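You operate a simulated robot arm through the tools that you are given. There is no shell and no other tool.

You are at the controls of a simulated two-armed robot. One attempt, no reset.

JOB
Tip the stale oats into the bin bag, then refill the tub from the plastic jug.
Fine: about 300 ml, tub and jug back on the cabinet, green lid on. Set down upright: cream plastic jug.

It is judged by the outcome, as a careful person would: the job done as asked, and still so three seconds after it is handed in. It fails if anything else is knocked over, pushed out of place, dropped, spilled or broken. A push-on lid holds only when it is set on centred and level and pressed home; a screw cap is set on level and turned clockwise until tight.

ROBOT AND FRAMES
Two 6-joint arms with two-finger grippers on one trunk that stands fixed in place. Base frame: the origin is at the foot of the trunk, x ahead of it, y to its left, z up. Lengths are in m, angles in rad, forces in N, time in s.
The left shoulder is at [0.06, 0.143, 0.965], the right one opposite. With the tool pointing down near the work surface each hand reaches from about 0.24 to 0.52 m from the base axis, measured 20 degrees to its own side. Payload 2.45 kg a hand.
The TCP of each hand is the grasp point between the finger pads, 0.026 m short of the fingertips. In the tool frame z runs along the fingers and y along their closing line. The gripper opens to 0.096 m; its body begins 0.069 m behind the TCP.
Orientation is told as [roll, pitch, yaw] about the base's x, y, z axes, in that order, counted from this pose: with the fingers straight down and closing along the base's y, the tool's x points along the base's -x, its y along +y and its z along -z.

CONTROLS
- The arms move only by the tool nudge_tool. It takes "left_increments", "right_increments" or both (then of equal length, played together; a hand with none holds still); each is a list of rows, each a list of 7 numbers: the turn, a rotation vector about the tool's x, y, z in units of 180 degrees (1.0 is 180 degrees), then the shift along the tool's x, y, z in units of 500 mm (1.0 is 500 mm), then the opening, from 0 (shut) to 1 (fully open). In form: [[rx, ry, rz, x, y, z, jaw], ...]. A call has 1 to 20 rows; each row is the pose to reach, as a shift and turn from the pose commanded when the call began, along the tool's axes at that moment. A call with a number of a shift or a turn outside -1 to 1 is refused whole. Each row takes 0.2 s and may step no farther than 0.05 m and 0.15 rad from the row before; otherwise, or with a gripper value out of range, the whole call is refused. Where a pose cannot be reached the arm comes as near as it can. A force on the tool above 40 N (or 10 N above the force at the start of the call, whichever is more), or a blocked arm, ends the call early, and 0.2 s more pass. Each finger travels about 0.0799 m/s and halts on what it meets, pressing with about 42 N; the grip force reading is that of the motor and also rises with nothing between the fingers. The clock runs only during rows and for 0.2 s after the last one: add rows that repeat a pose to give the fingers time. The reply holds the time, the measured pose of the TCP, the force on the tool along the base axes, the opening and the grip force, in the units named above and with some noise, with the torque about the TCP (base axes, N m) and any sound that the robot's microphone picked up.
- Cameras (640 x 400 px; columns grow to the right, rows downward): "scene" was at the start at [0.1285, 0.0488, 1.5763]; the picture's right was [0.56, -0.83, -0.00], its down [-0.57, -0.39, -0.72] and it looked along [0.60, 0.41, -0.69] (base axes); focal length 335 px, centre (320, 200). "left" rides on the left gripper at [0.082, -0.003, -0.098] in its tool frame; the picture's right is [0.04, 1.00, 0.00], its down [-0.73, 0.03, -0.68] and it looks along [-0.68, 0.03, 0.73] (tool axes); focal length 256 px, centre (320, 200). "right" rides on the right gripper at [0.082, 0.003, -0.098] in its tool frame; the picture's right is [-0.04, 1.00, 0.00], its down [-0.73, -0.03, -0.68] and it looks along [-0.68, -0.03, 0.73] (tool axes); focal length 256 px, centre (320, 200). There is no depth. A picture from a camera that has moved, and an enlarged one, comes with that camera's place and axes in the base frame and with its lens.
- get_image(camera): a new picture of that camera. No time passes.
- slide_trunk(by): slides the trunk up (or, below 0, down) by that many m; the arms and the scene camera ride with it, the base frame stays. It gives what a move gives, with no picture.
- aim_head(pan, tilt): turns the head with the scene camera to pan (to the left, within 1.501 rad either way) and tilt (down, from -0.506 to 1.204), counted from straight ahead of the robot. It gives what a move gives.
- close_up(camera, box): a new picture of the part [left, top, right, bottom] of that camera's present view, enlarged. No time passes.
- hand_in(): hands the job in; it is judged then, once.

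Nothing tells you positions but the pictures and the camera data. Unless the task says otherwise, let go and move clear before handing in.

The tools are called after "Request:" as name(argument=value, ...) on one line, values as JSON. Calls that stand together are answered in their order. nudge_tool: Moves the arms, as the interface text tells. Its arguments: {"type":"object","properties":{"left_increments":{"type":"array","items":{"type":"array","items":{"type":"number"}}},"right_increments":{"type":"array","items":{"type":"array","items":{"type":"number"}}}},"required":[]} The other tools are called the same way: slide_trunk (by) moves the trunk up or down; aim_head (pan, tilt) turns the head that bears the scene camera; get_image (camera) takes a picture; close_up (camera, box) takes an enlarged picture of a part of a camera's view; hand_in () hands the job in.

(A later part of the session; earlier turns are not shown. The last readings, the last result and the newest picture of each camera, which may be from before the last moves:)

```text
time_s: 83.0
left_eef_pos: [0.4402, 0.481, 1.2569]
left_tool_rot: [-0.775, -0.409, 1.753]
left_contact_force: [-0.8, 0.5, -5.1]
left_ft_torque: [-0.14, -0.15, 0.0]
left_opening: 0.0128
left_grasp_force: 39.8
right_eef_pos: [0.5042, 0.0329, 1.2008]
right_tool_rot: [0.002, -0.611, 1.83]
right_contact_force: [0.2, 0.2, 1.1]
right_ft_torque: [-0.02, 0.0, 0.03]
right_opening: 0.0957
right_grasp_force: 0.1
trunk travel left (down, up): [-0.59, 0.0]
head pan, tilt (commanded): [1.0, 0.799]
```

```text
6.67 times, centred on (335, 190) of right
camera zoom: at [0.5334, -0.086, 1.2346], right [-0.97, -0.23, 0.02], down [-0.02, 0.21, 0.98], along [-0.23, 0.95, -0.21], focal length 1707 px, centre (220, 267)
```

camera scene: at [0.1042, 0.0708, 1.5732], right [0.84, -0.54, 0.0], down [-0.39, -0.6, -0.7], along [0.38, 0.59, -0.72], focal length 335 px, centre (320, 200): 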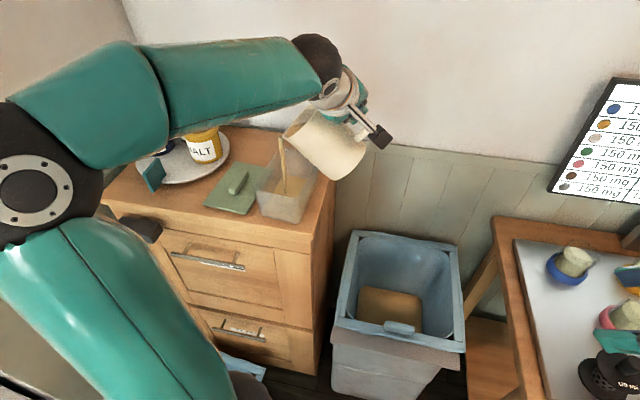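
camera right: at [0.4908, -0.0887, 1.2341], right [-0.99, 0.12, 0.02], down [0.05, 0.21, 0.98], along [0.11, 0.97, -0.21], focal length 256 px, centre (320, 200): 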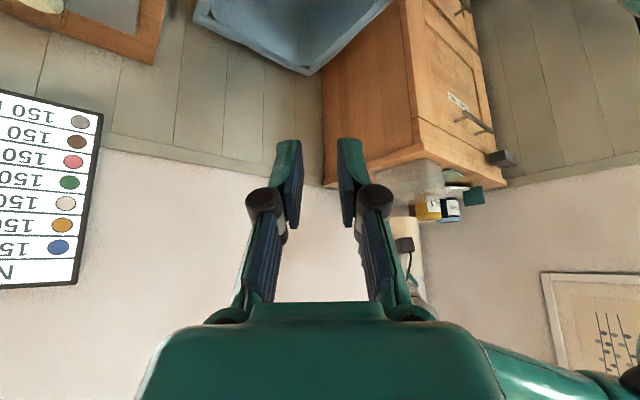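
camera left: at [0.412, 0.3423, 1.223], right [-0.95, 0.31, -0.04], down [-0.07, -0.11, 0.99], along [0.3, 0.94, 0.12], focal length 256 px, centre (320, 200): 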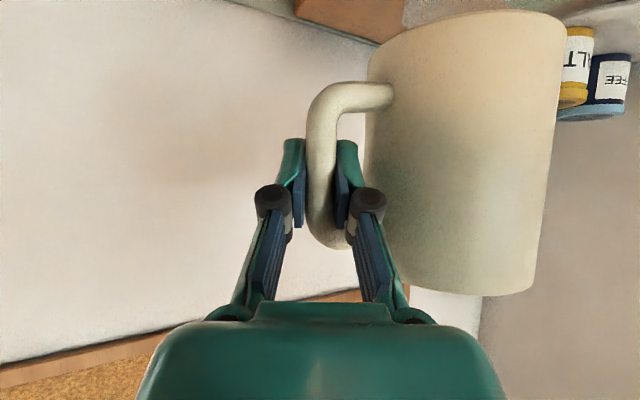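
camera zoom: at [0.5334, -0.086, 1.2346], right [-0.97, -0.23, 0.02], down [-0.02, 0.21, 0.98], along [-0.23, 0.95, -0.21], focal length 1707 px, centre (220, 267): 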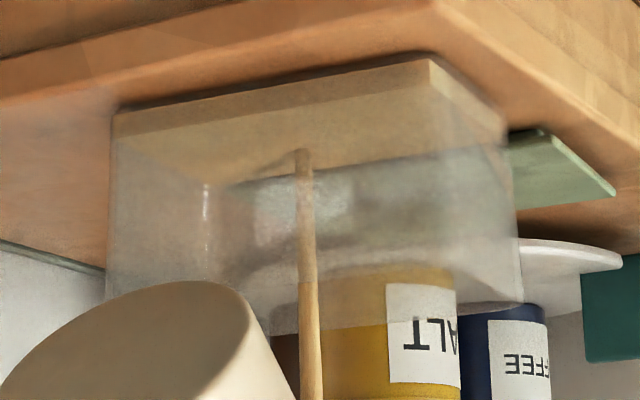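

Level is now roughly 9 mm, rising about 5 mm/s; target is roughly 27 mm depth. I'll hold another ~1.8 s and check again.

Request:
nudge_tool(left_increments=[[0, 0, 0, 0, 0, 0, 0], [0, 0, 0, 0, 0, 0, 0], [0, 0, 0, 0, 0, 0, 0], [0, 0, 0, 0, 0, 0, 0], [0, 0, 0, 0, 0, 0, 0], [0, 0, 0, 0, 0, 0, 0], [0, 0, 0, 0, 0, 0, 0], [0, 0, 0, 0, 0, 0, 0]])

Request:
close_up(camera="scene", box=[240, 120, 340, 230])

Request:
close_up(camera="right", box=[295, 160, 375, 220])

```text
time_s: 84.8
left_eef_pos: [0.4413, 0.4814, 1.2571]
left_tool_rot: [-0.775, -0.409, 1.752]
left_contact_force: [0.1, 0.3, -4.8]
left_ft_torque: [-0.13, -0.15, 0.01]
left_opening: 0.0128
left_grasp_force: 39.9
right_eef_pos: [0.5044, 0.0318, 1.2017]
right_tool_rot: [0.002, -0.61, 1.831]
right_contact_force: [0.5, 0.9, -0.2]
right_ft_torque: [0.0, 0.0, -0.02]
right_opening: 0.0961
right_grasp_force: 0.0
trunk travel left (down, up): [-0.59, 0.0]
head pan, tilt (commanded): [1.0, 0.799]
```

```text
3.64 times, centred on (290, 175) of scene
camera zoom: at [0.1048, 0.0706, 1.5731], right [0.84, -0.54, 0.0], down [-0.39, -0.6, -0.7], along [0.38, 0.59, -0.72], focal length 1220 px, centre (429, 291)
```

zoom: 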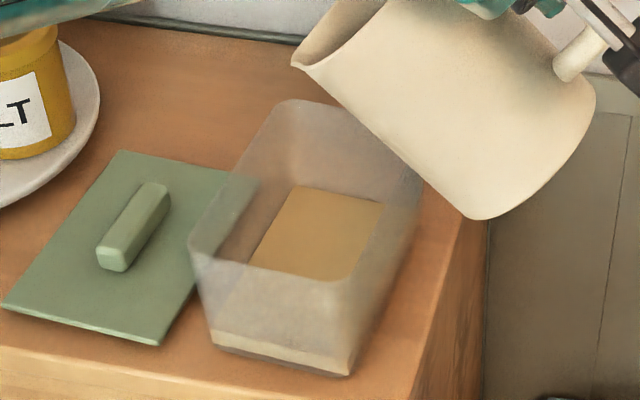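

```text
6.67 times, centred on (335, 190) of right
camera zoom: at [0.5333, -0.086, 1.2346], right [-0.97, -0.23, 0.02], down [-0.02, 0.21, 0.98], along [-0.23, 0.95, -0.21], focal length 1707 px, centre (220, 267)
```

zoom: 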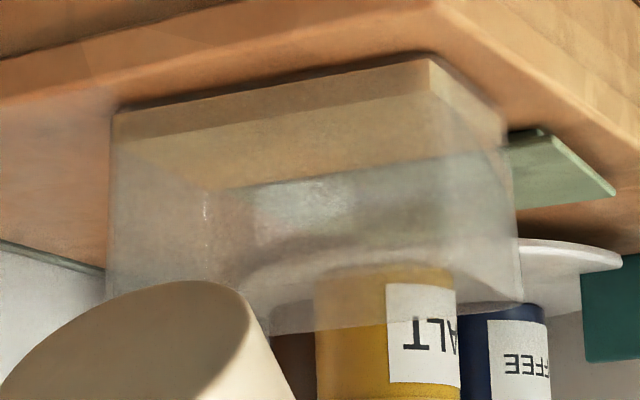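

Flow has stopped at this tilt: the level is about 15 mm including the floor (roughly 130–140 ml), and the two views agree the cabinet top is really at z≈1.025. I'll take a few more weight readings for calibration before tilting more.

Request:
nudge_tool(left_increments=[[0, 0, 0, 0, 0, 0, 0]])

Request:
nudge_tool(left_increments=[[0, 0, 0, 0, 0, 0, 0]])

Request:
nudge_tool(left_increments=[[0, 0, 0, 0, 0, 0, 0]])

Request:
nudge_tool(left_increments=[[0, 0, 0, 0, 0, 0, 0]])

Request:
close_up(camera="right", box=[300, 160, 370, 200])

Request:
close_up(camera="scene", box=[255, 185, 305, 225])

```text
time_s: 85.2
left_eef_pos: [0.4417, 0.4809, 1.256]
left_tool_rot: [-0.775, -0.41, 1.754]
left_contact_force: [-0.5, 0.0, -4.8]
left_ft_torque: [-0.11, -0.11, -0.02]
left_opening: 0.013
left_grasp_force: 39.9
right_eef_pos: [0.5054, 0.0339, 1.2001]
right_tool_rot: [0.001, -0.61, 1.832]
right_contact_force: [-0.1, 0.0, 0.5]
right_ft_torque: [-0.01, 0.01, 0.01]
right_opening: 0.096
right_grasp_force: 0.0
trunk travel left (down, up): [-0.59, 0.0]
head pan, tilt (commanded): [1.0, 0.799]
```

```text
time_s: 85.6
left_eef_pos: [0.442, 0.48, 1.2563]
left_tool_rot: [-0.776, -0.409, 1.75]
left_contact_force: [0.0, -0.4, -5.2]
left_ft_torque: [-0.08, -0.09, 0.0]
left_opening: 0.013
left_grasp_force: 39.5
right_eef_pos: [0.5048, 0.0347, 1.2006]
right_tool_rot: [0.003, -0.61, 1.83]
right_contact_force: [-0.2, -0.2, -0.3]
right_ft_torque: [0.01, -0.01, 0.02]
right_opening: 0.096
right_grasp_force: 0.1
trunk travel left (down, up): [-0.59, 0.0]
head pan, tilt (commanded): [1.0, 0.799]
```

```text
time_s: 86.0
left_eef_pos: [0.4405, 0.4808, 1.2577]
left_tool_rot: [-0.774, -0.408, 1.751]
left_contact_force: [-0.5, 0.4, -5.4]
left_ft_torque: [-0.1, -0.13, 0.01]
left_opening: 0.013
left_grasp_force: 39.1
right_eef_pos: [0.5042, 0.0324, 1.1998]
right_tool_rot: [0.001, -0.608, 1.832]
right_contact_force: [0.2, 0.1, -0.5]
right_ft_torque: [-0.03, 0.06, -0.05]
right_opening: 0.0961
right_grasp_force: 0.0
trunk travel left (down, up): [-0.59, 0.0]
head pan, tilt (commanded): [1.0, 0.799]
```

```text
time_s: 86.4
left_eef_pos: [0.4409, 0.4799, 1.256]
left_tool_rot: [-0.774, -0.41, 1.751]
left_contact_force: [0.4, -0.1, -5.0]
left_ft_torque: [-0.12, -0.14, 0.01]
left_opening: 0.0131
left_grasp_force: 39.9
right_eef_pos: [0.5044, 0.0322, 1.2007]
right_tool_rot: [0.002, -0.609, 1.83]
right_contact_force: [-1.0, -0.6, 0.2]
right_ft_torque: [0.01, 0.01, 0.01]
right_opening: 0.0961
right_grasp_force: 0.1
trunk travel left (down, up): [-0.59, 0.0]
head pan, tilt (commanded): [1.0, 0.799]
```

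```text
9.14 times, centred on (335, 180) of right
camera zoom: at [0.5333, -0.086, 1.2346], right [-0.97, -0.23, 0.02], down [-0.02, 0.21, 0.98], along [-0.23, 0.95, -0.21], focal length 2340 px, centre (183, 383)
```

zoom: 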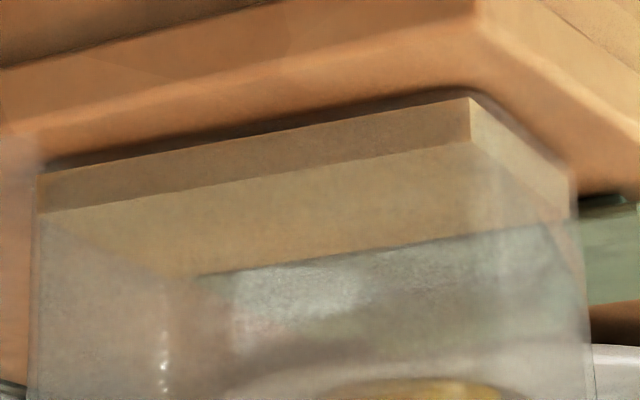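

```text
10.00 times, centred on (280, 205) of scene
camera zoom: at [0.1048, 0.0706, 1.5731], right [0.84, -0.54, 0.0], down [-0.39, -0.6, -0.7], along [0.38, 0.59, -0.72], focal length 3354 px, centre (720, 150)
```

zoom: 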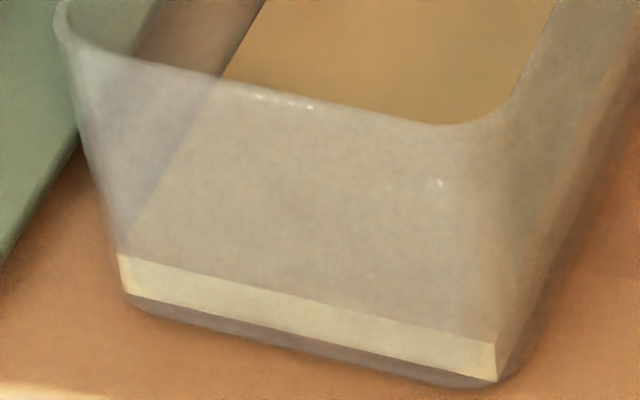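

Now I can measure precisely: the oats block is about 0.087 × 0.139 m and 12.9 mm deep, i.e. ≈155 ml. I need a depth of ≈25 mm. I'll tilt 5° more, hold, and re-measure.

Request:
nudge_tool(left_increments=[[0.0073, 0.006, -0.0102, -0.0101, -0.0025, -0.0087, 0], [0.0146, 0.0119, -0.0204, -0.0202, -0.0051, -0.0174, 0], [0.0146, 0.0119, -0.0204, -0.0202, -0.0051, -0.0174, 0], [0.0146, 0.0119, -0.0204, -0.0202, -0.0051, -0.0174, 0]])

Request:
close_up(camera="right", box=[300, 160, 370, 200])

Request:
close_up(camera="scene", box=[255, 185, 305, 225])

Request:
close_up(camera="scene", box=[240, 120, 340, 230])

```text
time_s: 87.4
left_eef_pos: [0.4361, 0.4861, 1.2682]
left_tool_rot: [-0.828, -0.335, 1.772]
left_contact_force: [-0.1, -0.4, -4.6]
left_ft_torque: [-0.06, -0.07, 0.0]
left_opening: 0.0132
left_grasp_force: 39.4
right_eef_pos: [0.5043, 0.0328, 1.201]
right_tool_rot: [0.002, -0.608, 1.831]
right_contact_force: [0.7, 0.0, -0.5]
right_ft_torque: [0.02, 0.0, -0.01]
right_opening: 0.0957
right_grasp_force: 0.0
trunk travel left (down, up): [-0.59, 0.0]
head pan, tilt (commanded): [1.0, 0.799]
```

```text
9.14 times, centred on (335, 180) of right
camera zoom: at [0.5332, -0.086, 1.2347], right [-0.97, -0.23, 0.02], down [-0.03, 0.21, 0.98], along [-0.23, 0.95, -0.21], focal length 2340 px, centre (183, 383)
```

zoom: 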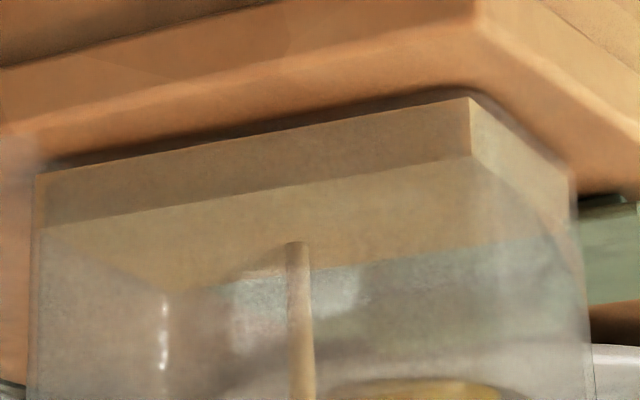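

```text
10.00 times, centred on (280, 205) of scene
camera zoom: at [0.1046, 0.0706, 1.5731], right [0.84, -0.54, 0.0], down [-0.39, -0.6, -0.7], along [0.38, 0.59, -0.72], focal length 3354 px, centre (720, 150)
```

zoom: 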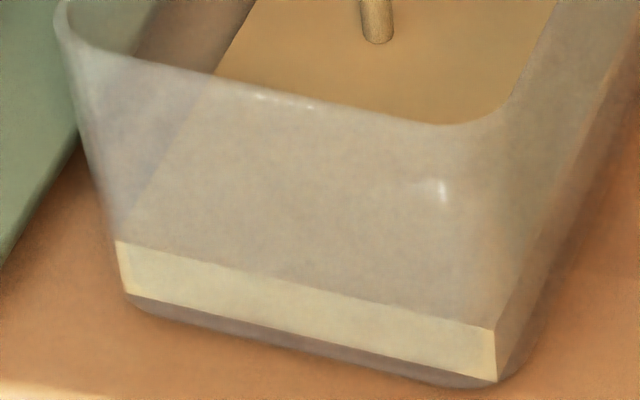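

```text
3.64 times, centred on (290, 175) of scene
camera zoom: at [0.1046, 0.0706, 1.5731], right [0.84, -0.54, 0.0], down [-0.39, -0.6, -0.7], along [0.38, 0.59, -0.72], focal length 1220 px, centre (429, 291)
```

zoom: 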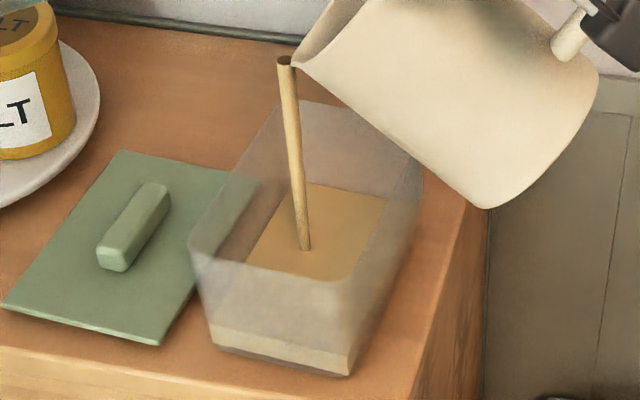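

Depth is now about 17.6 mm (≈212 ml), still flowing at ~60 ml/s. I'll hold a bit more in short steps.

Request:
nudge_tool(left_increments=[[0, 0, 0, 0, 0, 0, 0], [0, 0, 0, 0, 0, 0, 0]])

Request:
close_up(camera="right", box=[300, 160, 370, 200])

Request:
close_up(camera="scene", box=[255, 185, 305, 225])

```text
time_s: 88.0
left_eef_pos: [0.4357, 0.4857, 1.2691]
left_tool_rot: [-0.827, -0.335, 1.771]
left_contact_force: [0.0, 0.5, -4.5]
left_ft_torque: [-0.06, -0.09, 0.0]
left_opening: 0.0129
left_grasp_force: 39.4
right_eef_pos: [0.5044, 0.034, 1.201]
right_tool_rot: [0.001, -0.609, 1.831]
right_contact_force: [0.1, -0.4, -0.6]
right_ft_torque: [0.0, -0.02, 0.0]
right_opening: 0.096
right_grasp_force: 0.0
trunk travel left (down, up): [-0.59, 0.0]
head pan, tilt (commanded): [1.0, 0.799]
```

```text
9.14 times, centred on (335, 180) of right
camera zoom: at [0.5333, -0.086, 1.2347], right [-0.97, -0.23, 0.02], down [-0.02, 0.21, 0.98], along [-0.23, 0.95, -0.21], focal length 2340 px, centre (183, 383)
```

zoom: 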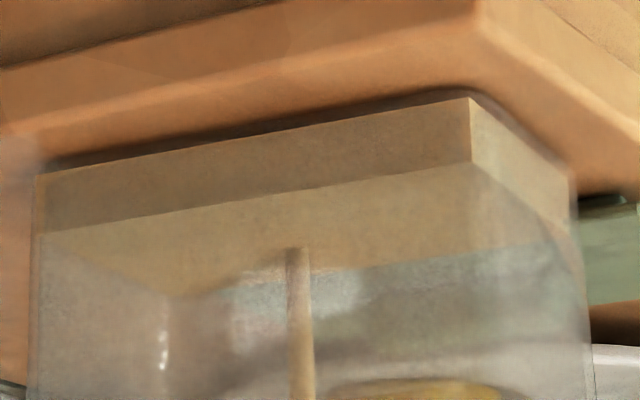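

```text
10.00 times, centred on (280, 205) of scene
camera zoom: at [0.1047, 0.0706, 1.5731], right [0.84, -0.54, 0.0], down [-0.39, -0.6, -0.7], along [0.38, 0.59, -0.72], focal length 3354 px, centre (720, 150)
```

zoom: 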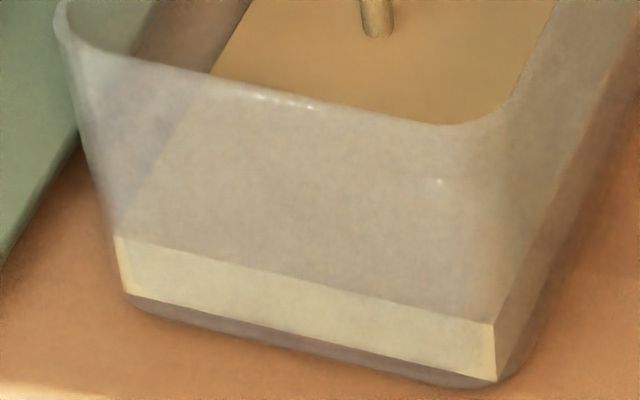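

≈235 ml now. Holding a little longer.

Request:
nudge_tool(left_increments=[[0, 0, 0, 0, 0, 0, 0], [0, 0, 0, 0, 0, 0, 0], [0, 0, 0, 0, 0, 0, 0]])

Request:
close_up(camera="right", box=[300, 160, 370, 200])

Request:
close_up(camera="scene", box=[255, 185, 305, 225])

```text
time_s: 88.8
left_eef_pos: [0.4361, 0.4863, 1.2688]
left_tool_rot: [-0.828, -0.336, 1.772]
left_contact_force: [0.2, 0.1, -5.1]
left_ft_torque: [-0.06, -0.1, 0.01]
left_opening: 0.0131
left_grasp_force: 39.6
right_eef_pos: [0.5039, 0.033, 1.2014]
right_tool_rot: [0.001, -0.61, 1.831]
right_contact_force: [0.6, -0.9, -0.4]
right_ft_torque: [0.01, -0.01, 0.04]
right_opening: 0.096
right_grasp_force: 0.1
trunk travel left (down, up): [-0.59, 0.0]
head pan, tilt (commanded): [1.0, 0.799]
```

```text
9.14 times, centred on (335, 180) of right
camera zoom: at [0.5333, -0.086, 1.2347], right [-0.97, -0.23, 0.02], down [-0.02, 0.21, 0.98], along [-0.23, 0.95, -0.21], focal length 2340 px, centre (183, 383)
```

zoom: 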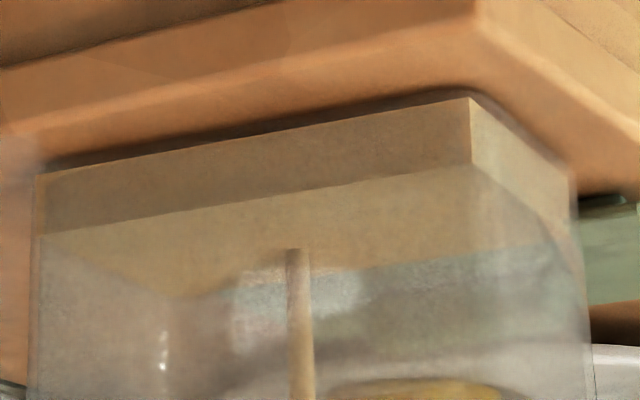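

```text
10.00 times, centred on (280, 205) of scene
camera zoom: at [0.1047, 0.0706, 1.5731], right [0.84, -0.54, 0.0], down [-0.39, -0.6, -0.7], along [0.38, 0.59, -0.72], focal length 3354 px, centre (720, 150)
```

zoom: 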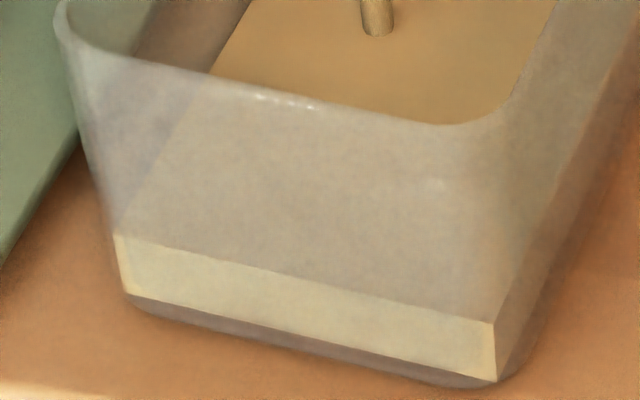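

It has nearly settled at ≈237 ml at 50°. By the trend (~16 ml per degree) about 4° more should give 300 ml.

Request:
nudge_tool(left_increments=[[0.0117, 0.0095, -0.0163, -0.016, -0.0045, -0.014, 0], [0.0117, 0.0095, -0.0163, -0.016, -0.0045, -0.014, 0], [0.0117, 0.0095, -0.0163, -0.016, -0.0045, -0.014, 0], [0.0117, 0.0095, -0.0163, -0.016, -0.0045, -0.014, 0]])

Request:
close_up(camera="right", box=[300, 160, 370, 200])

Request:
close_up(camera="scene", box=[255, 185, 305, 225])

```text
time_s: 89.8
left_eef_pos: [0.43, 0.4905, 1.2769]
left_tool_rot: [-0.869, -0.278, 1.782]
left_contact_force: [-0.2, -0.8, -3.7]
left_ft_torque: [-0.05, -0.09, -0.02]
left_opening: 0.0133
left_grasp_force: 39.3
right_eef_pos: [0.5038, 0.033, 1.2001]
right_tool_rot: [0.001, -0.608, 1.831]
right_contact_force: [1.2, -0.6, 0.6]
right_ft_torque: [0.02, 0.0, -0.01]
right_opening: 0.0961
right_grasp_force: 0.1
trunk travel left (down, up): [-0.59, 0.0]
head pan, tilt (commanded): [1.0, 0.799]
```

```text
9.14 times, centred on (335, 180) of right
camera zoom: at [0.5333, -0.0861, 1.2347], right [-0.97, -0.23, 0.02], down [-0.02, 0.21, 0.98], along [-0.23, 0.95, -0.21], focal length 2340 px, centre (183, 383)
```

zoom: 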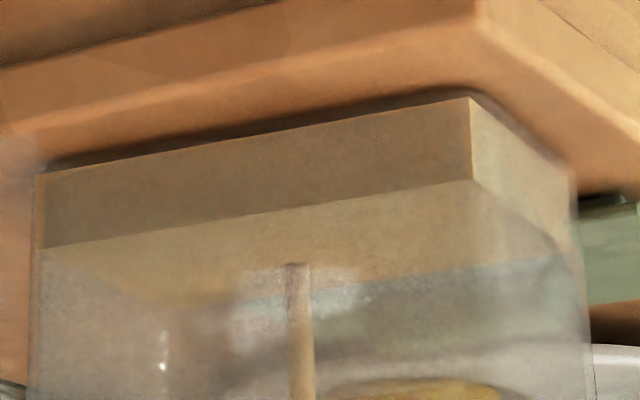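

```text
10.00 times, centred on (280, 205) of scene
camera zoom: at [0.1047, 0.0705, 1.5731], right [0.84, -0.54, 0.0], down [-0.39, -0.6, -0.7], along [0.38, 0.59, -0.72], focal length 3354 px, centre (720, 150)
```

zoom: 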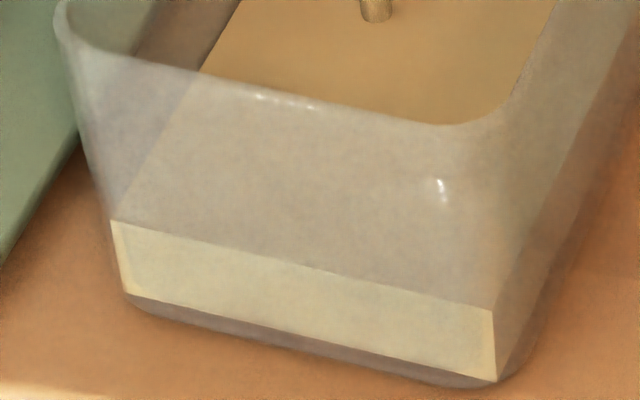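

Depth ≈23.9 mm, i.e. ≈287 ml, with the flow tapering. One short hold more, then I'll tilt back.

Request:
nudge_tool(left_increments=[[0, 0, 0, 0, 0, 0, 0]])

Request:
close_up(camera="right", box=[300, 160, 370, 200])

Request:
close_up(camera="scene", box=[255, 185, 305, 225])

```text
time_s: 90.2
left_eef_pos: [0.4306, 0.4889, 1.2776]
left_tool_rot: [-0.867, -0.279, 1.782]
left_contact_force: [-0.9, 0.1, -4.5]
left_ft_torque: [-0.05, -0.08, 0.0]
left_opening: 0.013
left_grasp_force: 40.0
right_eef_pos: [0.5035, 0.0337, 1.2013]
right_tool_rot: [0.002, -0.61, 1.829]
right_contact_force: [-0.3, 0.1, 0.8]
right_ft_torque: [0.01, 0.0, 0.01]
right_opening: 0.0961
right_grasp_force: 0.1
trunk travel left (down, up): [-0.59, 0.0]
head pan, tilt (commanded): [1.0, 0.799]
```

```text
9.14 times, centred on (335, 180) of right
camera zoom: at [0.5332, -0.0861, 1.2347], right [-0.97, -0.23, 0.02], down [-0.03, 0.21, 0.98], along [-0.23, 0.95, -0.21], focal length 2340 px, centre (183, 383)
```

zoom: 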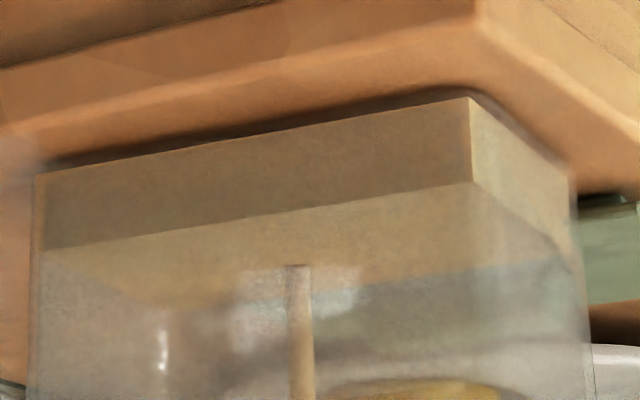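

```text
10.00 times, centred on (280, 205) of scene
camera zoom: at [0.1046, 0.0705, 1.5731], right [0.84, -0.54, 0.0], down [-0.39, -0.6, -0.7], along [0.38, 0.59, -0.72], focal length 3354 px, centre (720, 150)
```

zoom: 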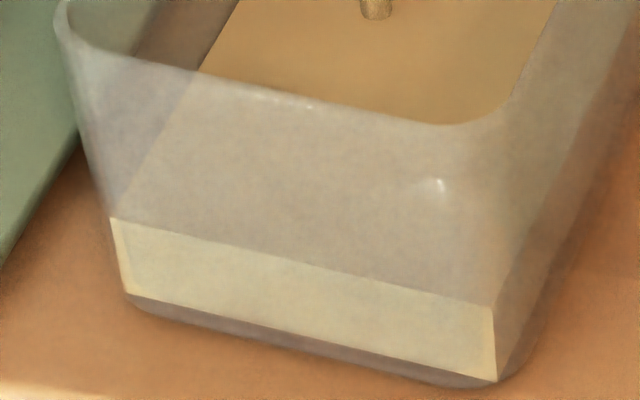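

≈294 ml and still a slight trickle; that's on target, so I'll tilt the jug back upright now, raising as I go.

Request:
nudge_tool(left_increments=[[-0.0233, -0.0191, 0.0327, 0.03, 0.0127, 0.0288, 0], [-0.0466, -0.0381, 0.0654, 0.0481, 0.0085, 0.0392, 0], [-0.0699, -0.0572, 0.0981, 0.0602, 0.0023, 0.0443, 0], [-0.0933, -0.0762, 0.1307, 0.07, 0.0068, 0.0539, 0], [-0.1137, -0.0929, 0.1593, 0.0774, 0.0184, 0.0659, 0], [-0.1355, -0.1108, 0.19, 0.0778, 0.0273, 0.0714, 0], [-0.1574, -0.1286, 0.2206, 0.0741, 0.0388, 0.0755, 0], [-0.1574, -0.1286, 0.2206, 0.0741, 0.0388, 0.0755, 0]])

Request:
close_up(camera="right", box=[300, 160, 370, 200])

Request:
close_up(camera="right", box=[230, 110, 410, 290])

Request:
close_up(camera="scene", box=[255, 185, 305, 225])

Request:
get_image(camera="scene")

```text
time_s: 92.0
left_eef_pos: [0.453, 0.4693, 1.2309]
left_tool_rot: [-0.006, -0.951, 1.237]
left_contact_force: [0.9, 0.0, -2.4]
left_ft_torque: [-0.18, -0.2, -0.03]
left_opening: 0.013
left_grasp_force: 39.3
right_eef_pos: [0.5046, 0.033, 1.2006]
right_tool_rot: [0.003, -0.609, 1.831]
right_contact_force: [0.4, 0.3, -0.7]
right_ft_torque: [-0.02, 0.0, 0.02]
right_opening: 0.0961
right_grasp_force: 0.1
trunk travel left (down, up): [-0.59, 0.0]
head pan, tilt (commanded): [1.0, 0.799]
```

```text
9.14 times, centred on (335, 180) of right
camera zoom: at [0.5331, -0.086, 1.2348], right [-0.97, -0.23, 0.02], down [-0.03, 0.21, 0.98], along [-0.23, 0.95, -0.21], focal length 2340 px, centre (183, 383)
```

zoom: 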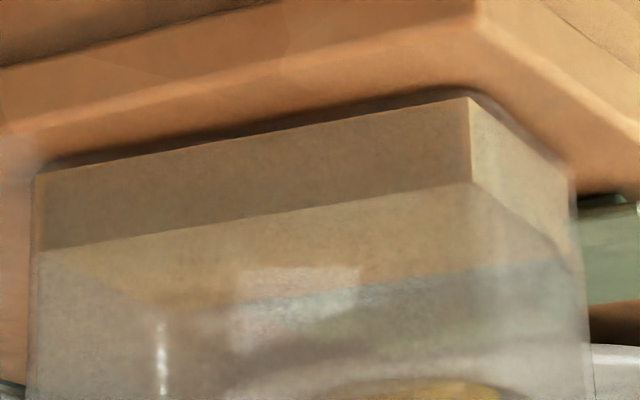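

```text
2.22 times, centred on (320, 200) of right
camera zoom: at [0.5331, -0.086, 1.2348], right [-0.97, -0.23, 0.02], down [-0.03, 0.21, 0.98], along [-0.23, 0.95, -0.21], focal length 569 px, centre (320, 200)
```

zoom: 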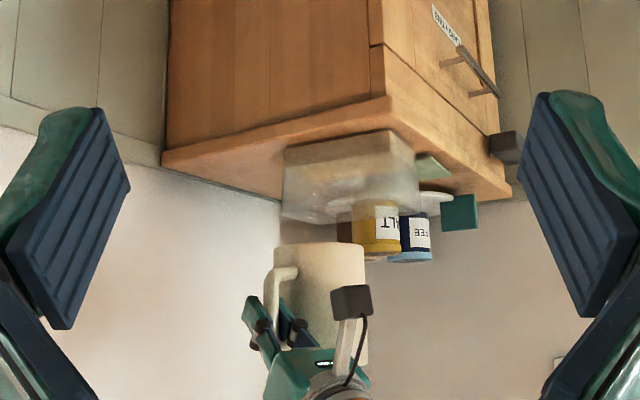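

```text
10.00 times, centred on (280, 205) of scene
camera zoom: at [0.1045, 0.0705, 1.5731], right [0.84, -0.54, 0.0], down [-0.39, -0.6, -0.7], along [0.38, 0.59, -0.72], focal length 3354 px, centre (720, 150)
```

zoom: 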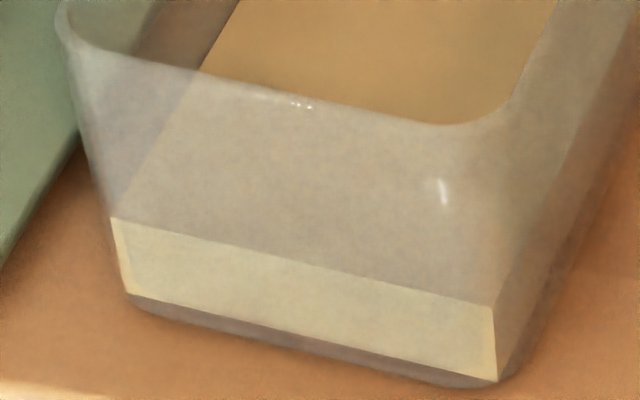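

```text
taken
camera scene: at [0.1045, 0.0705, 1.5731], right [0.84, -0.54, 0.0], down [-0.39, -0.6, -0.7], along [0.38, 0.59, -0.72], focal length 335 px, centre (320, 200)
```

scene: 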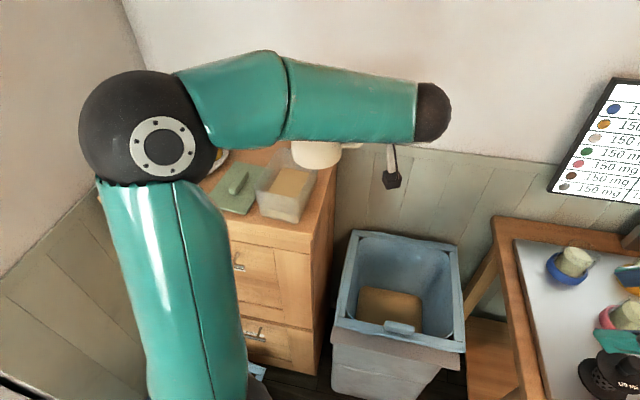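

About 300 ml are in the tub, nothing spilled. I'll return the upright jug to its original place: back, left, then down.

Request:
nudge_tool(left_increments=[[0, 0, 0, -0.0315, -0.0257, 0.0441, 0], [0, 0, 0, -0.0734, -0.06, 0.103, 0], [0, 0, 0, -0.1154, -0.0943, 0.1618, 0], [0, 0, 0, -0.1519, -0.102, 0.2129, 0], [0, 0, 0, -0.1849, -0.0847, 0.2592, 0], [0, 0, 0, -0.1999, -0.0305, 0.2802, 0], [0, 0, 0, -0.2163, 0.0291, 0.3032, 0], [0, 0, 0, -0.1675, 0.0291, 0.338, 0], [0, 0, 0, -0.1023, 0.0291, 0.3845, 0], [0, 0, 0, -0.0535, 0.0291, 0.4194, 0], [0, 0, 0, -0.0535, 0.0291, 0.4194, 0]])

Request:
close_up(camera="right", box=[230, 110, 410, 290])

Request:
get_image(camera="left")

```text
time_s: 94.4
left_eef_pos: [0.5009, 0.6493, 1.1295]
left_tool_rot: [-0.009, -0.952, 1.24]
left_contact_force: [-1.1, -0.2, -4.6]
left_ft_torque: [-0.19, -0.19, -0.01]
left_opening: 0.013
left_grasp_force: 40.5
right_eef_pos: [0.5045, 0.0327, 1.2002]
right_tool_rot: [0.001, -0.609, 1.833]
right_contact_force: [0.6, 0.4, -0.7]
right_ft_torque: [-0.04, 0.01, 0.01]
right_opening: 0.096
right_grasp_force: 0.0
trunk travel left (down, up): [-0.59, 0.0]
head pan, tilt (commanded): [1.0, 0.799]
```

```text
2.22 times, centred on (320, 200) of right
camera zoom: at [0.533, -0.0861, 1.2348], right [-0.97, -0.23, 0.02], down [-0.03, 0.21, 0.98], along [-0.23, 0.95, -0.21], focal length 569 px, centre (320, 200)
```

zoom: 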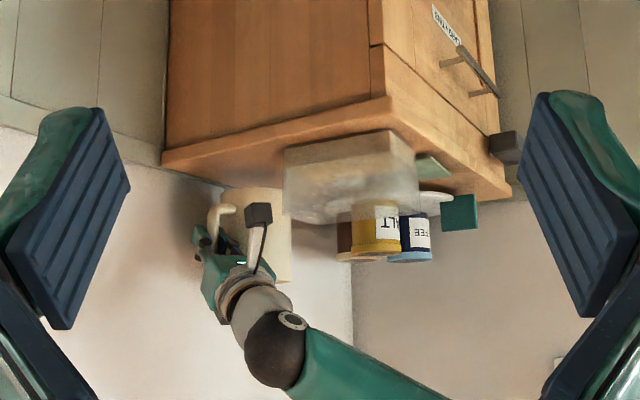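

```text
taken
camera left: at [0.4615, 0.5295, 1.1191], right [-0.95, 0.31, -0.04], down [-0.07, -0.11, 0.99], along [0.3, 0.94, 0.13], focal length 256 px, centre (320, 200)
```

left: 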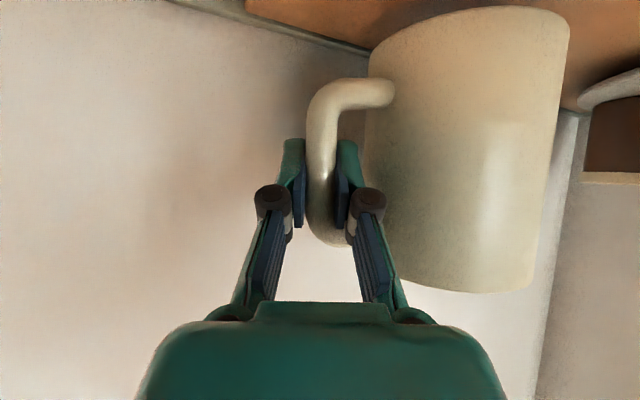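

The jug is above its old spot. I'll lower it most of the way, then creep down until contact.

Request:
nudge_tool(left_increments=[[0, 0, 0, 0.0195, 0, 0.0139, 0], [0, 0, 0, 0.0358, 0, 0.0256, 0], [0, 0, 0, 0.0472, 0, 0.0337, 0], [0, 0, 0, 0.0472, 0, 0.0337, 0]])

Request:
nudge_tool(left_increments=[[0, 0, 0, 0.0025, 0, 0.0017, 0], [0, 0, 0, 0.0049, 0, 0.0035, 0], [0, 0, 0, 0.0049, 0, 0.0035, 0]])

```text
time_s: 95.4
left_eef_pos: [0.5013, 0.6506, 1.0997]
left_tool_rot: [-0.006, -0.951, 1.237]
left_contact_force: [1.1, 1.2, -1.3]
left_ft_torque: [0.05, -0.09, -0.09]
left_opening: 0.0131
left_grasp_force: 39.4
right_eef_pos: [0.5042, 0.0312, 1.1993]
right_tool_rot: [0.002, -0.611, 1.831]
right_contact_force: [0.1, 0.5, 1.4]
right_ft_torque: [-0.02, 0.01, -0.01]
right_opening: 0.096
right_grasp_force: 0.1
trunk travel left (down, up): [-0.59, 0.0]
head pan, tilt (commanded): [1.0, 0.799]
```

```text
time_s: 96.2
left_eef_pos: [0.502, 0.6489, 1.0995]
left_tool_rot: [-0.007, -0.955, 1.24]
left_contact_force: [2.0, 0.4, 6.7]
left_ft_torque: [0.86, 0.07, -0.15]
left_opening: 0.0129
left_grasp_force: 39.2
right_eef_pos: [0.5038, 0.0321, 1.2011]
right_tool_rot: [0.002, -0.611, 1.831]
right_contact_force: [1.0, 0.0, 0.0]
right_ft_torque: [-0.03, 0.02, -0.01]
right_opening: 0.096
right_grasp_force: 0.0
trunk travel left (down, up): [-0.59, 0.0]
head pan, tilt (commanded): [1.0, 0.799]
```

Contact felt, slightly on the spout side first, so the jug has sagged a degree or so in the grip. I'll rotate it back ~1.5°, settle it flat, then release.

Request:
nudge_tool(left_increments=[[-0.0022, -0.0018, 0.003, 0.0005, 0, 0.0003, 0], [-0.0044, -0.0036, 0.0061, 0.001, 0, 0.0007, 0], [-0.0044, -0.0036, 0.0061, 0.001, 0, 0.0007, 0]])

Request:
close_up(camera="right", box=[260, 150, 360, 250])

```text
time_s: 97.0
left_eef_pos: [0.5014, 0.6477, 1.0967]
left_tool_rot: [0.034, -0.964, 1.206]
left_contact_force: [1.9, -4.9, 8.0]
left_ft_torque: [0.0, -0.14, 0.0]
left_opening: 0.013
left_grasp_force: 40.0
right_eef_pos: [0.5042, 0.0308, 1.2009]
right_tool_rot: [0.0, -0.609, 1.831]
right_contact_force: [0.2, -0.3, 1.2]
right_ft_torque: [0.0, -0.03, 0.04]
right_opening: 0.096
right_grasp_force: 0.1
trunk travel left (down, up): [-0.59, 0.0]
head pan, tilt (commanded): [1.0, 0.799]
```

```text
4.00 times, centred on (310, 200) of right
camera zoom: at [0.5328, -0.0877, 1.2348], right [-0.97, -0.23, 0.02], down [-0.03, 0.21, 0.98], along [-0.23, 0.95, -0.21], focal length 1024 px, centre (360, 200)
```

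zoom: 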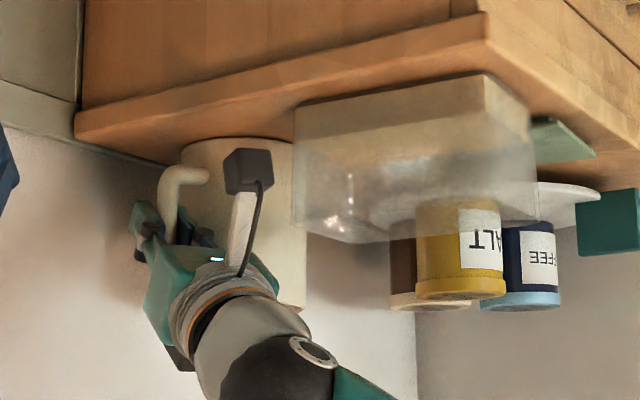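

The jug now sits flat (torque near zero). I'll ease off the pressure and open the fingers just enough.

Request:
nudge_tool(left_increments=[[0, 0, 0, -0.0016, 0, -0.0012, 0], [0, 0, 0, -0.0016, 0, -0.0012, 0.15], [0, 0, 0, -0.0016, 0, -0.0012, 0.31], [0, 0, 0, -0.0016, 0, -0.0012, 0.31]])

Request:
get_image(camera="left")

Request:
close_up(camera="right", box=[260, 150, 360, 250])

```text
time_s: 98.0
left_eef_pos: [0.5014, 0.6506, 1.0974]
left_tool_rot: [0.035, -0.962, 1.205]
left_contact_force: [1.0, 0.1, -0.6]
left_ft_torque: [0.04, 0.0, 0.01]
left_opening: 0.0298
left_grasp_force: 0.0
right_eef_pos: [0.5052, 0.0317, 1.2002]
right_tool_rot: [0.003, -0.609, 1.831]
right_contact_force: [0.6, -0.5, -0.7]
right_ft_torque: [0.0, 0.0, -0.03]
right_opening: 0.0961
right_grasp_force: 0.0
trunk travel left (down, up): [-0.59, 0.0]
head pan, tilt (commanded): [1.0, 0.799]
```

```text
taken
camera left: at [0.4619, 0.5284, 1.0861], right [-0.95, 0.31, -0.01], down [-0.06, -0.13, 0.99], along [0.31, 0.94, 0.14], focal length 256 px, centre (320, 200)
```

left: 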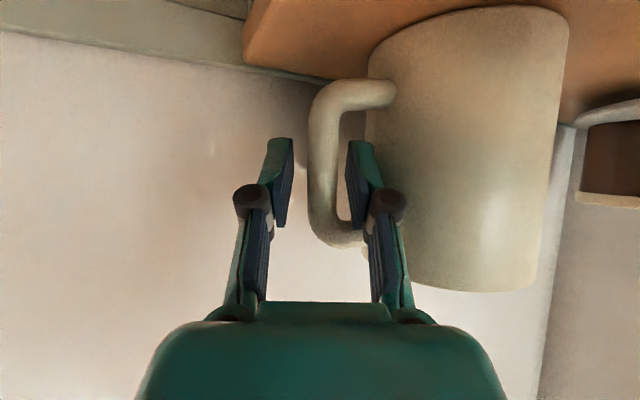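

```text
4.00 times, centred on (310, 200) of right
camera zoom: at [0.5332, -0.0864, 1.2347], right [-0.97, -0.23, 0.02], down [-0.02, 0.21, 0.98], along [-0.23, 0.95, -0.21], focal length 1024 px, centre (360, 200)
```

zoom: 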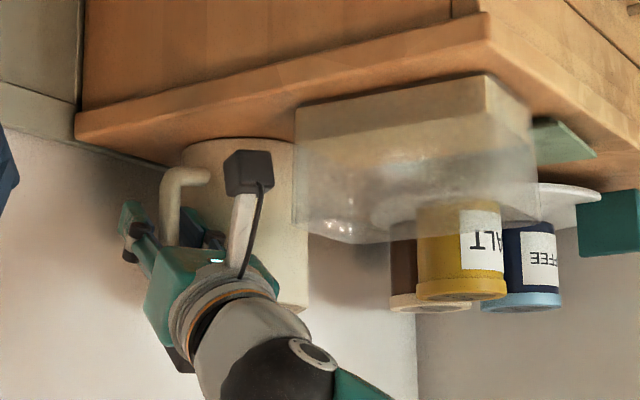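

Released cleanly, jug upright. I'll withdraw straight back along the tool axis.

Request:
nudge_tool(left_increments=[[0, 0, 0, 0, 0, -0.04, 0.31], [0, 0, 0, 0, 0, -0.09, 0.31], [0, 0, 0, 0, 0, -0.15, 0.31], [0, 0, 0, 0, 0, -0.21, 0.31], [0, 0, 0, 0, 0, -0.26, 0.31], [0, 0, 0, 0, 0, -0.26, 0.31]])

Request:
get_image(camera="left")

Request:
close_up(camera="right", box=[230, 110, 410, 290])

```text
time_s: 99.4
left_eef_pos: [0.4683, 0.5479, 1.1698]
left_tool_rot: [0.035, -0.962, 1.205]
left_contact_force: [0.8, -0.4, 0.7]
left_ft_torque: [-0.02, 0.0, 0.02]
left_opening: 0.0297
left_grasp_force: 0.1
right_eef_pos: [0.5055, 0.0336, 1.2005]
right_tool_rot: [0.001, -0.607, 1.831]
right_contact_force: [0.8, 0.8, 0.3]
right_ft_torque: [0.01, 0.0, 0.01]
right_opening: 0.0961
right_grasp_force: 0.0
trunk travel left (down, up): [-0.59, 0.0]
head pan, tilt (commanded): [1.0, 0.799]
```

```text
taken
camera left: at [0.4272, 0.4262, 1.1595], right [-0.95, 0.31, -0.01], down [-0.05, -0.13, 0.99], along [0.31, 0.94, 0.14], focal length 256 px, centre (320, 200)
```

left: 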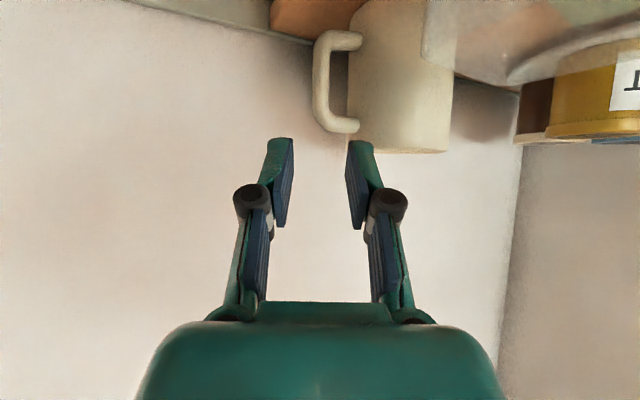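

```text
2.22 times, centred on (320, 200) of right
camera zoom: at [0.5335, -0.0859, 1.2346], right [-0.97, -0.23, 0.02], down [-0.02, 0.21, 0.98], along [-0.23, 0.95, -0.21], focal length 569 px, centre (320, 200)
```

zoom: 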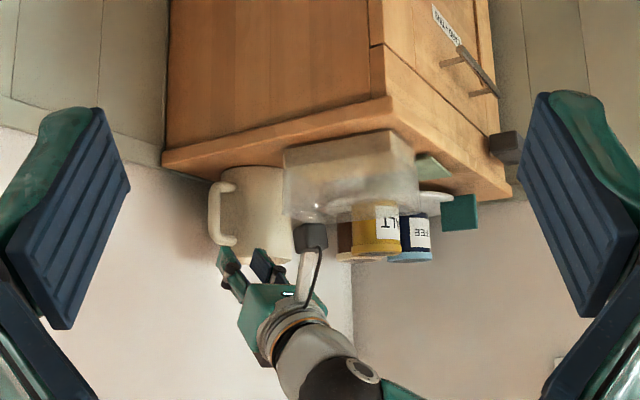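

The jug is back upright in its place. Now I'll swing the hand back to a tool-down survey pose to measure the lid.

Request:
nudge_tool(left_increments=[[0, 0.0383, 0, -0.0102, 0.0045, -0.051, 0.4], [0, 0.0766, 0, -0.0205, 0.009, -0.102, 0.5], [0, 0.1148, 0, -0.0307, 0.0135, -0.153, 0.6], [0, 0.1531, 0, -0.0409, 0.018, -0.204, 0.6], [0, 0.1914, 0, -0.0511, 0.0225, -0.255, 0.6], [0, 0.2297, 0, -0.0614, 0.027, -0.306, 0.6], [0, 0.2679, 0, -0.0716, 0.0315, -0.357, 0.6], [0, 0.3062, 0, -0.0818, 0.036, -0.4078, 0.6], [0, 0.3062, 0, -0.0818, 0.036, -0.4078, 0.6]])

```text
time_s: 101.4
left_eef_pos: [0.4054, 0.418, 1.3233]
left_tool_rot: [0.019, 0.002, 1.233]
left_contact_force: [0.6, -0.5, 0.1]
left_ft_torque: [0.01, 0.0, 0.01]
left_opening: 0.0577
left_grasp_force: 0.1
right_eef_pos: [0.5034, 0.0324, 1.2012]
right_tool_rot: [0.002, -0.609, 1.83]
right_contact_force: [-0.2, -0.2, 0.1]
right_ft_torque: [0.02, 0.0, -0.03]
right_opening: 0.0961
right_grasp_force: 0.0
trunk travel left (down, up): [-0.59, 0.0]
head pan, tilt (commanded): [1.0, 0.799]
```

Request:
nudge_tool(left_increments=[[0.001, 0, 0.0269, -0.012, 0.067, 0, 0.7], [0.002, 0, 0.0537, -0.024, 0.134, 0, 0.7], [0.003, 0, 0.0806, -0.036, 0.201, 0, 0.7], [0.004, 0, 0.1074, -0.048, 0.268, 0, 0.7], [0.005, 0, 0.1343, -0.06, 0.335, -0.01, 0.7], [0.006, 0, 0.1611, -0.0722, 0.4026, -0.014, 0.7], [0.006, 0, 0.1611, -0.0722, 0.4026, -0.014, 0.7]])

Request:
get_image(camera="left")

Request:
get_image(camera="scene")

```text
time_s: 103.0
left_eef_pos: [0.2276, 0.5192, 1.3321]
left_tool_rot: [-0.002, 0.003, 0.726]
left_contact_force: [0.7, -0.1, 1.1]
left_ft_torque: [-0.01, 0.04, -0.01]
left_opening: 0.0671
left_grasp_force: 0.1
right_eef_pos: [0.5048, 0.0328, 1.1996]
right_tool_rot: [0.002, -0.61, 1.831]
right_contact_force: [1.1, -0.4, 0.0]
right_ft_torque: [0.0, 0.02, -0.03]
right_opening: 0.0959
right_grasp_force: 0.0
trunk travel left (down, up): [-0.59, 0.0]
head pan, tilt (commanded): [1.0, 0.799]
```

```text
taken
camera left: at [0.169, 0.4628, 1.4307], right [-0.69, 0.72, 0.0], down [0.53, 0.51, 0.68], along [0.49, 0.47, -0.74], focal length 256 px, centre (320, 200)
```

left: 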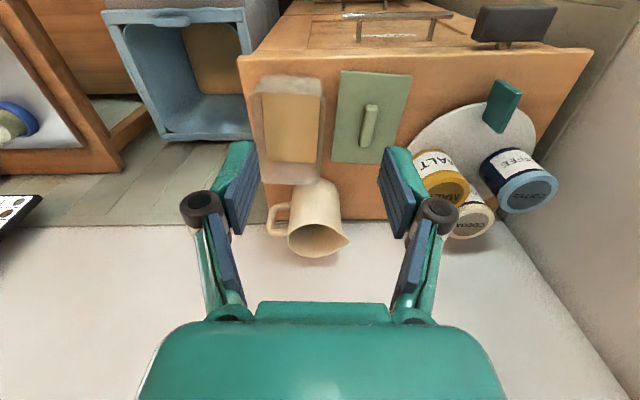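

```text
taken
camera scene: at [0.1052, 0.0701, 1.5731], right [0.84, -0.54, 0.0], down [-0.39, -0.6, -0.7], along [0.38, 0.59, -0.72], focal length 335 px, centre (320, 200)
```

scene: 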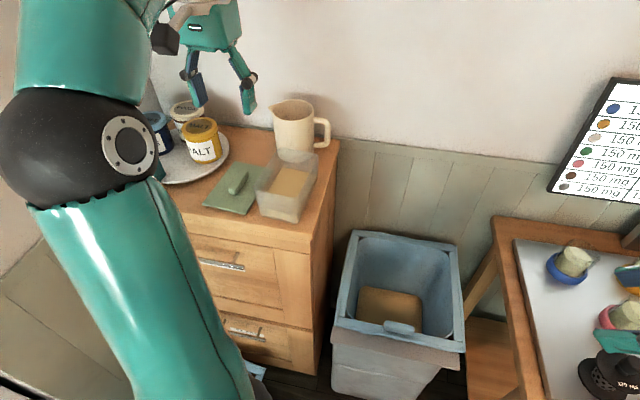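

I have a good overhead view with the hand yaw aligned to the lid. I'll zoom on the lid and tub.

Request:
close_up(camera="left", box=[240, 60, 420, 190])

Request:
close_up(camera="scene", box=[195, 130, 335, 230])

Request:
close_up(camera="right", box=[290, 150, 390, 230])

```text
3.08 times, centred on (330, 125) of left
camera zoom: at [0.169, 0.4628, 1.4307], right [-0.69, 0.72, 0.0], down [0.53, 0.51, 0.68], along [0.49, 0.47, -0.74], focal length 788 px, centre (289, 431)
```

zoom: 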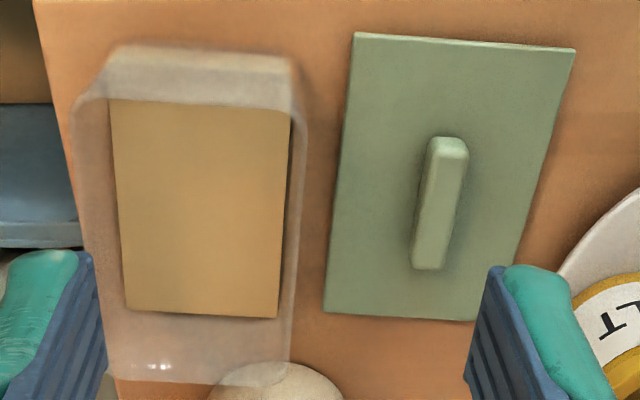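

```text
4.00 times, centred on (265, 180) of scene
camera zoom: at [0.1052, 0.0701, 1.5731], right [0.84, -0.54, 0.0], down [-0.39, -0.6, -0.7], along [0.38, 0.59, -0.72], focal length 1342 px, centre (540, 280)
```

zoom: 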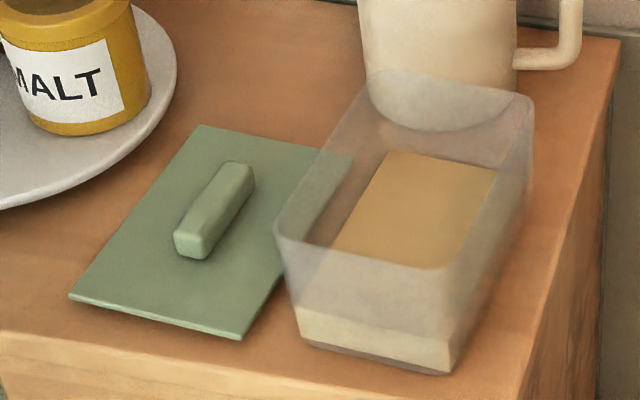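

```text
5.00 times, centred on (340, 190) of right
camera zoom: at [0.5337, -0.0865, 1.2345], right [-0.97, -0.23, 0.02], down [-0.02, 0.21, 0.98], along [-0.23, 0.95, -0.21], focal length 1280 px, centre (220, 250)
```

zoom: 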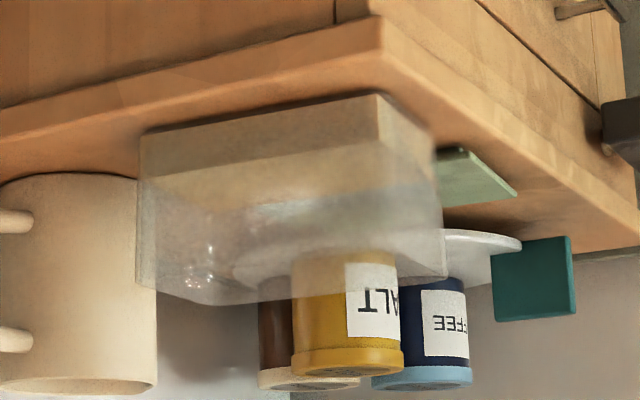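

The tub rim is ≈0.149×0.097 m at z≈1.103 centred (in the hand-aligned frame) at P≈0.632, Q≈0.198; the lid's handle is at P≈0.629, Q≈0.323. I'll move above the lid handle.

Request:
nudge_tool(left_increments=[[0, 0, 0, -0.0326, 0.0245, 0.04, 0.6], [0, 0, 0, -0.0652, 0.049, 0.1, 0.55], [0, 0, 0, -0.0978, 0.0735, 0.165, 0.52], [0, 0, 0, -0.1304, 0.098, 0.23, 0.52], [0, 0, 0, -0.163, 0.1225, 0.295, 0.52], [0, 0, 0, -0.1956, 0.147, 0.36, 0.52], [0, 0, 0, -0.2282, 0.1716, 0.424, 0.52], [0, 0, 0, -0.2282, 0.1716, 0.424, 0.52]])

Request:
get_image(camera="left")

Request:
close_up(camera="left", box=[240, 30, 400, 190])

Request:
get_image(camera="scene")

```text
time_s: 104.8
left_eef_pos: [0.2556, 0.657, 1.1201]
left_tool_rot: [-0.003, 0.002, 0.726]
left_contact_force: [0.7, -0.4, 0.3]
left_ft_torque: [0.02, -0.04, 0.01]
left_opening: 0.05
left_grasp_force: 0.1
right_eef_pos: [0.5034, 0.0307, 1.2014]
right_tool_rot: [0.0, -0.612, 1.829]
right_contact_force: [0.7, -0.2, 0.0]
right_ft_torque: [0.01, -0.01, 0.02]
right_opening: 0.096
right_grasp_force: 0.1
trunk travel left (down, up): [-0.59, 0.0]
head pan, tilt (commanded): [1.0, 0.799]
```

```text
taken
camera left: at [0.1966, 0.6014, 1.2187], right [-0.69, 0.72, 0.0], down [0.53, 0.51, 0.68], along [0.49, 0.47, -0.74], focal length 256 px, centre (320, 200)
```

left: 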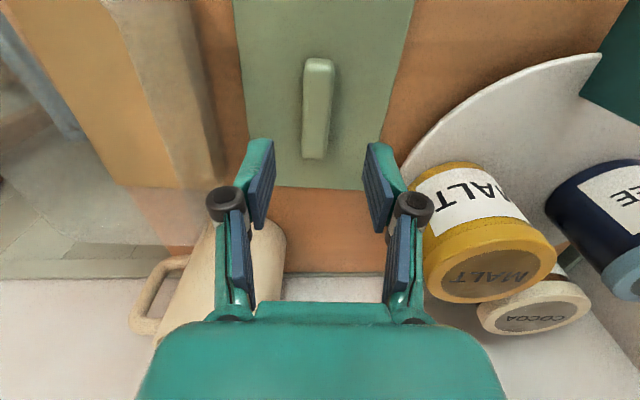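

```text
2.50 times, centred on (320, 110) of left
camera zoom: at [0.1966, 0.6014, 1.2187], right [-0.69, 0.72, 0.0], down [0.53, 0.51, 0.68], along [0.49, 0.47, -0.74], focal length 640 px, centre (320, 425)
```

zoom: 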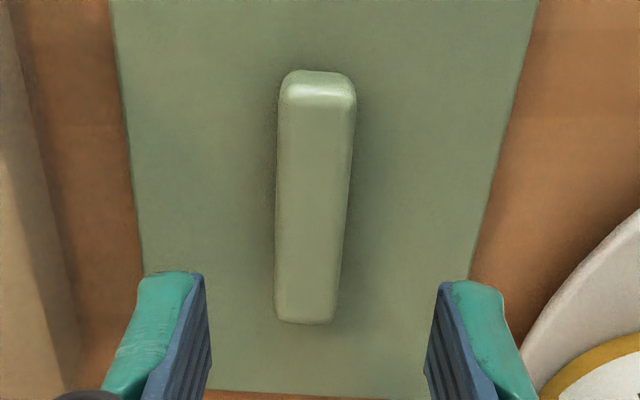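

```text
taken
camera scene: at [0.104, 0.0694, 1.5732], right [0.84, -0.54, 0.0], down [-0.39, -0.6, -0.7], along [0.38, 0.59, -0.72], focal length 335 px, centre (320, 200)
```

scene: 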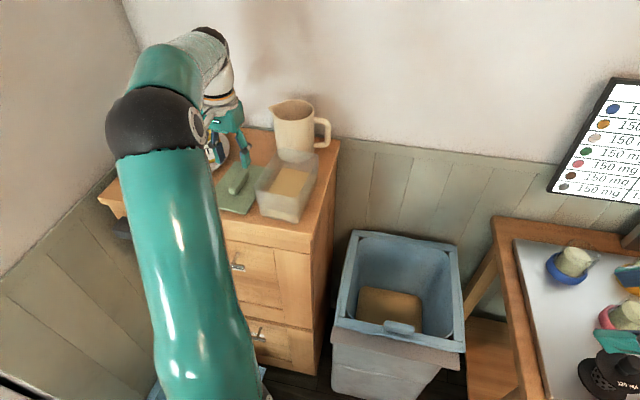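

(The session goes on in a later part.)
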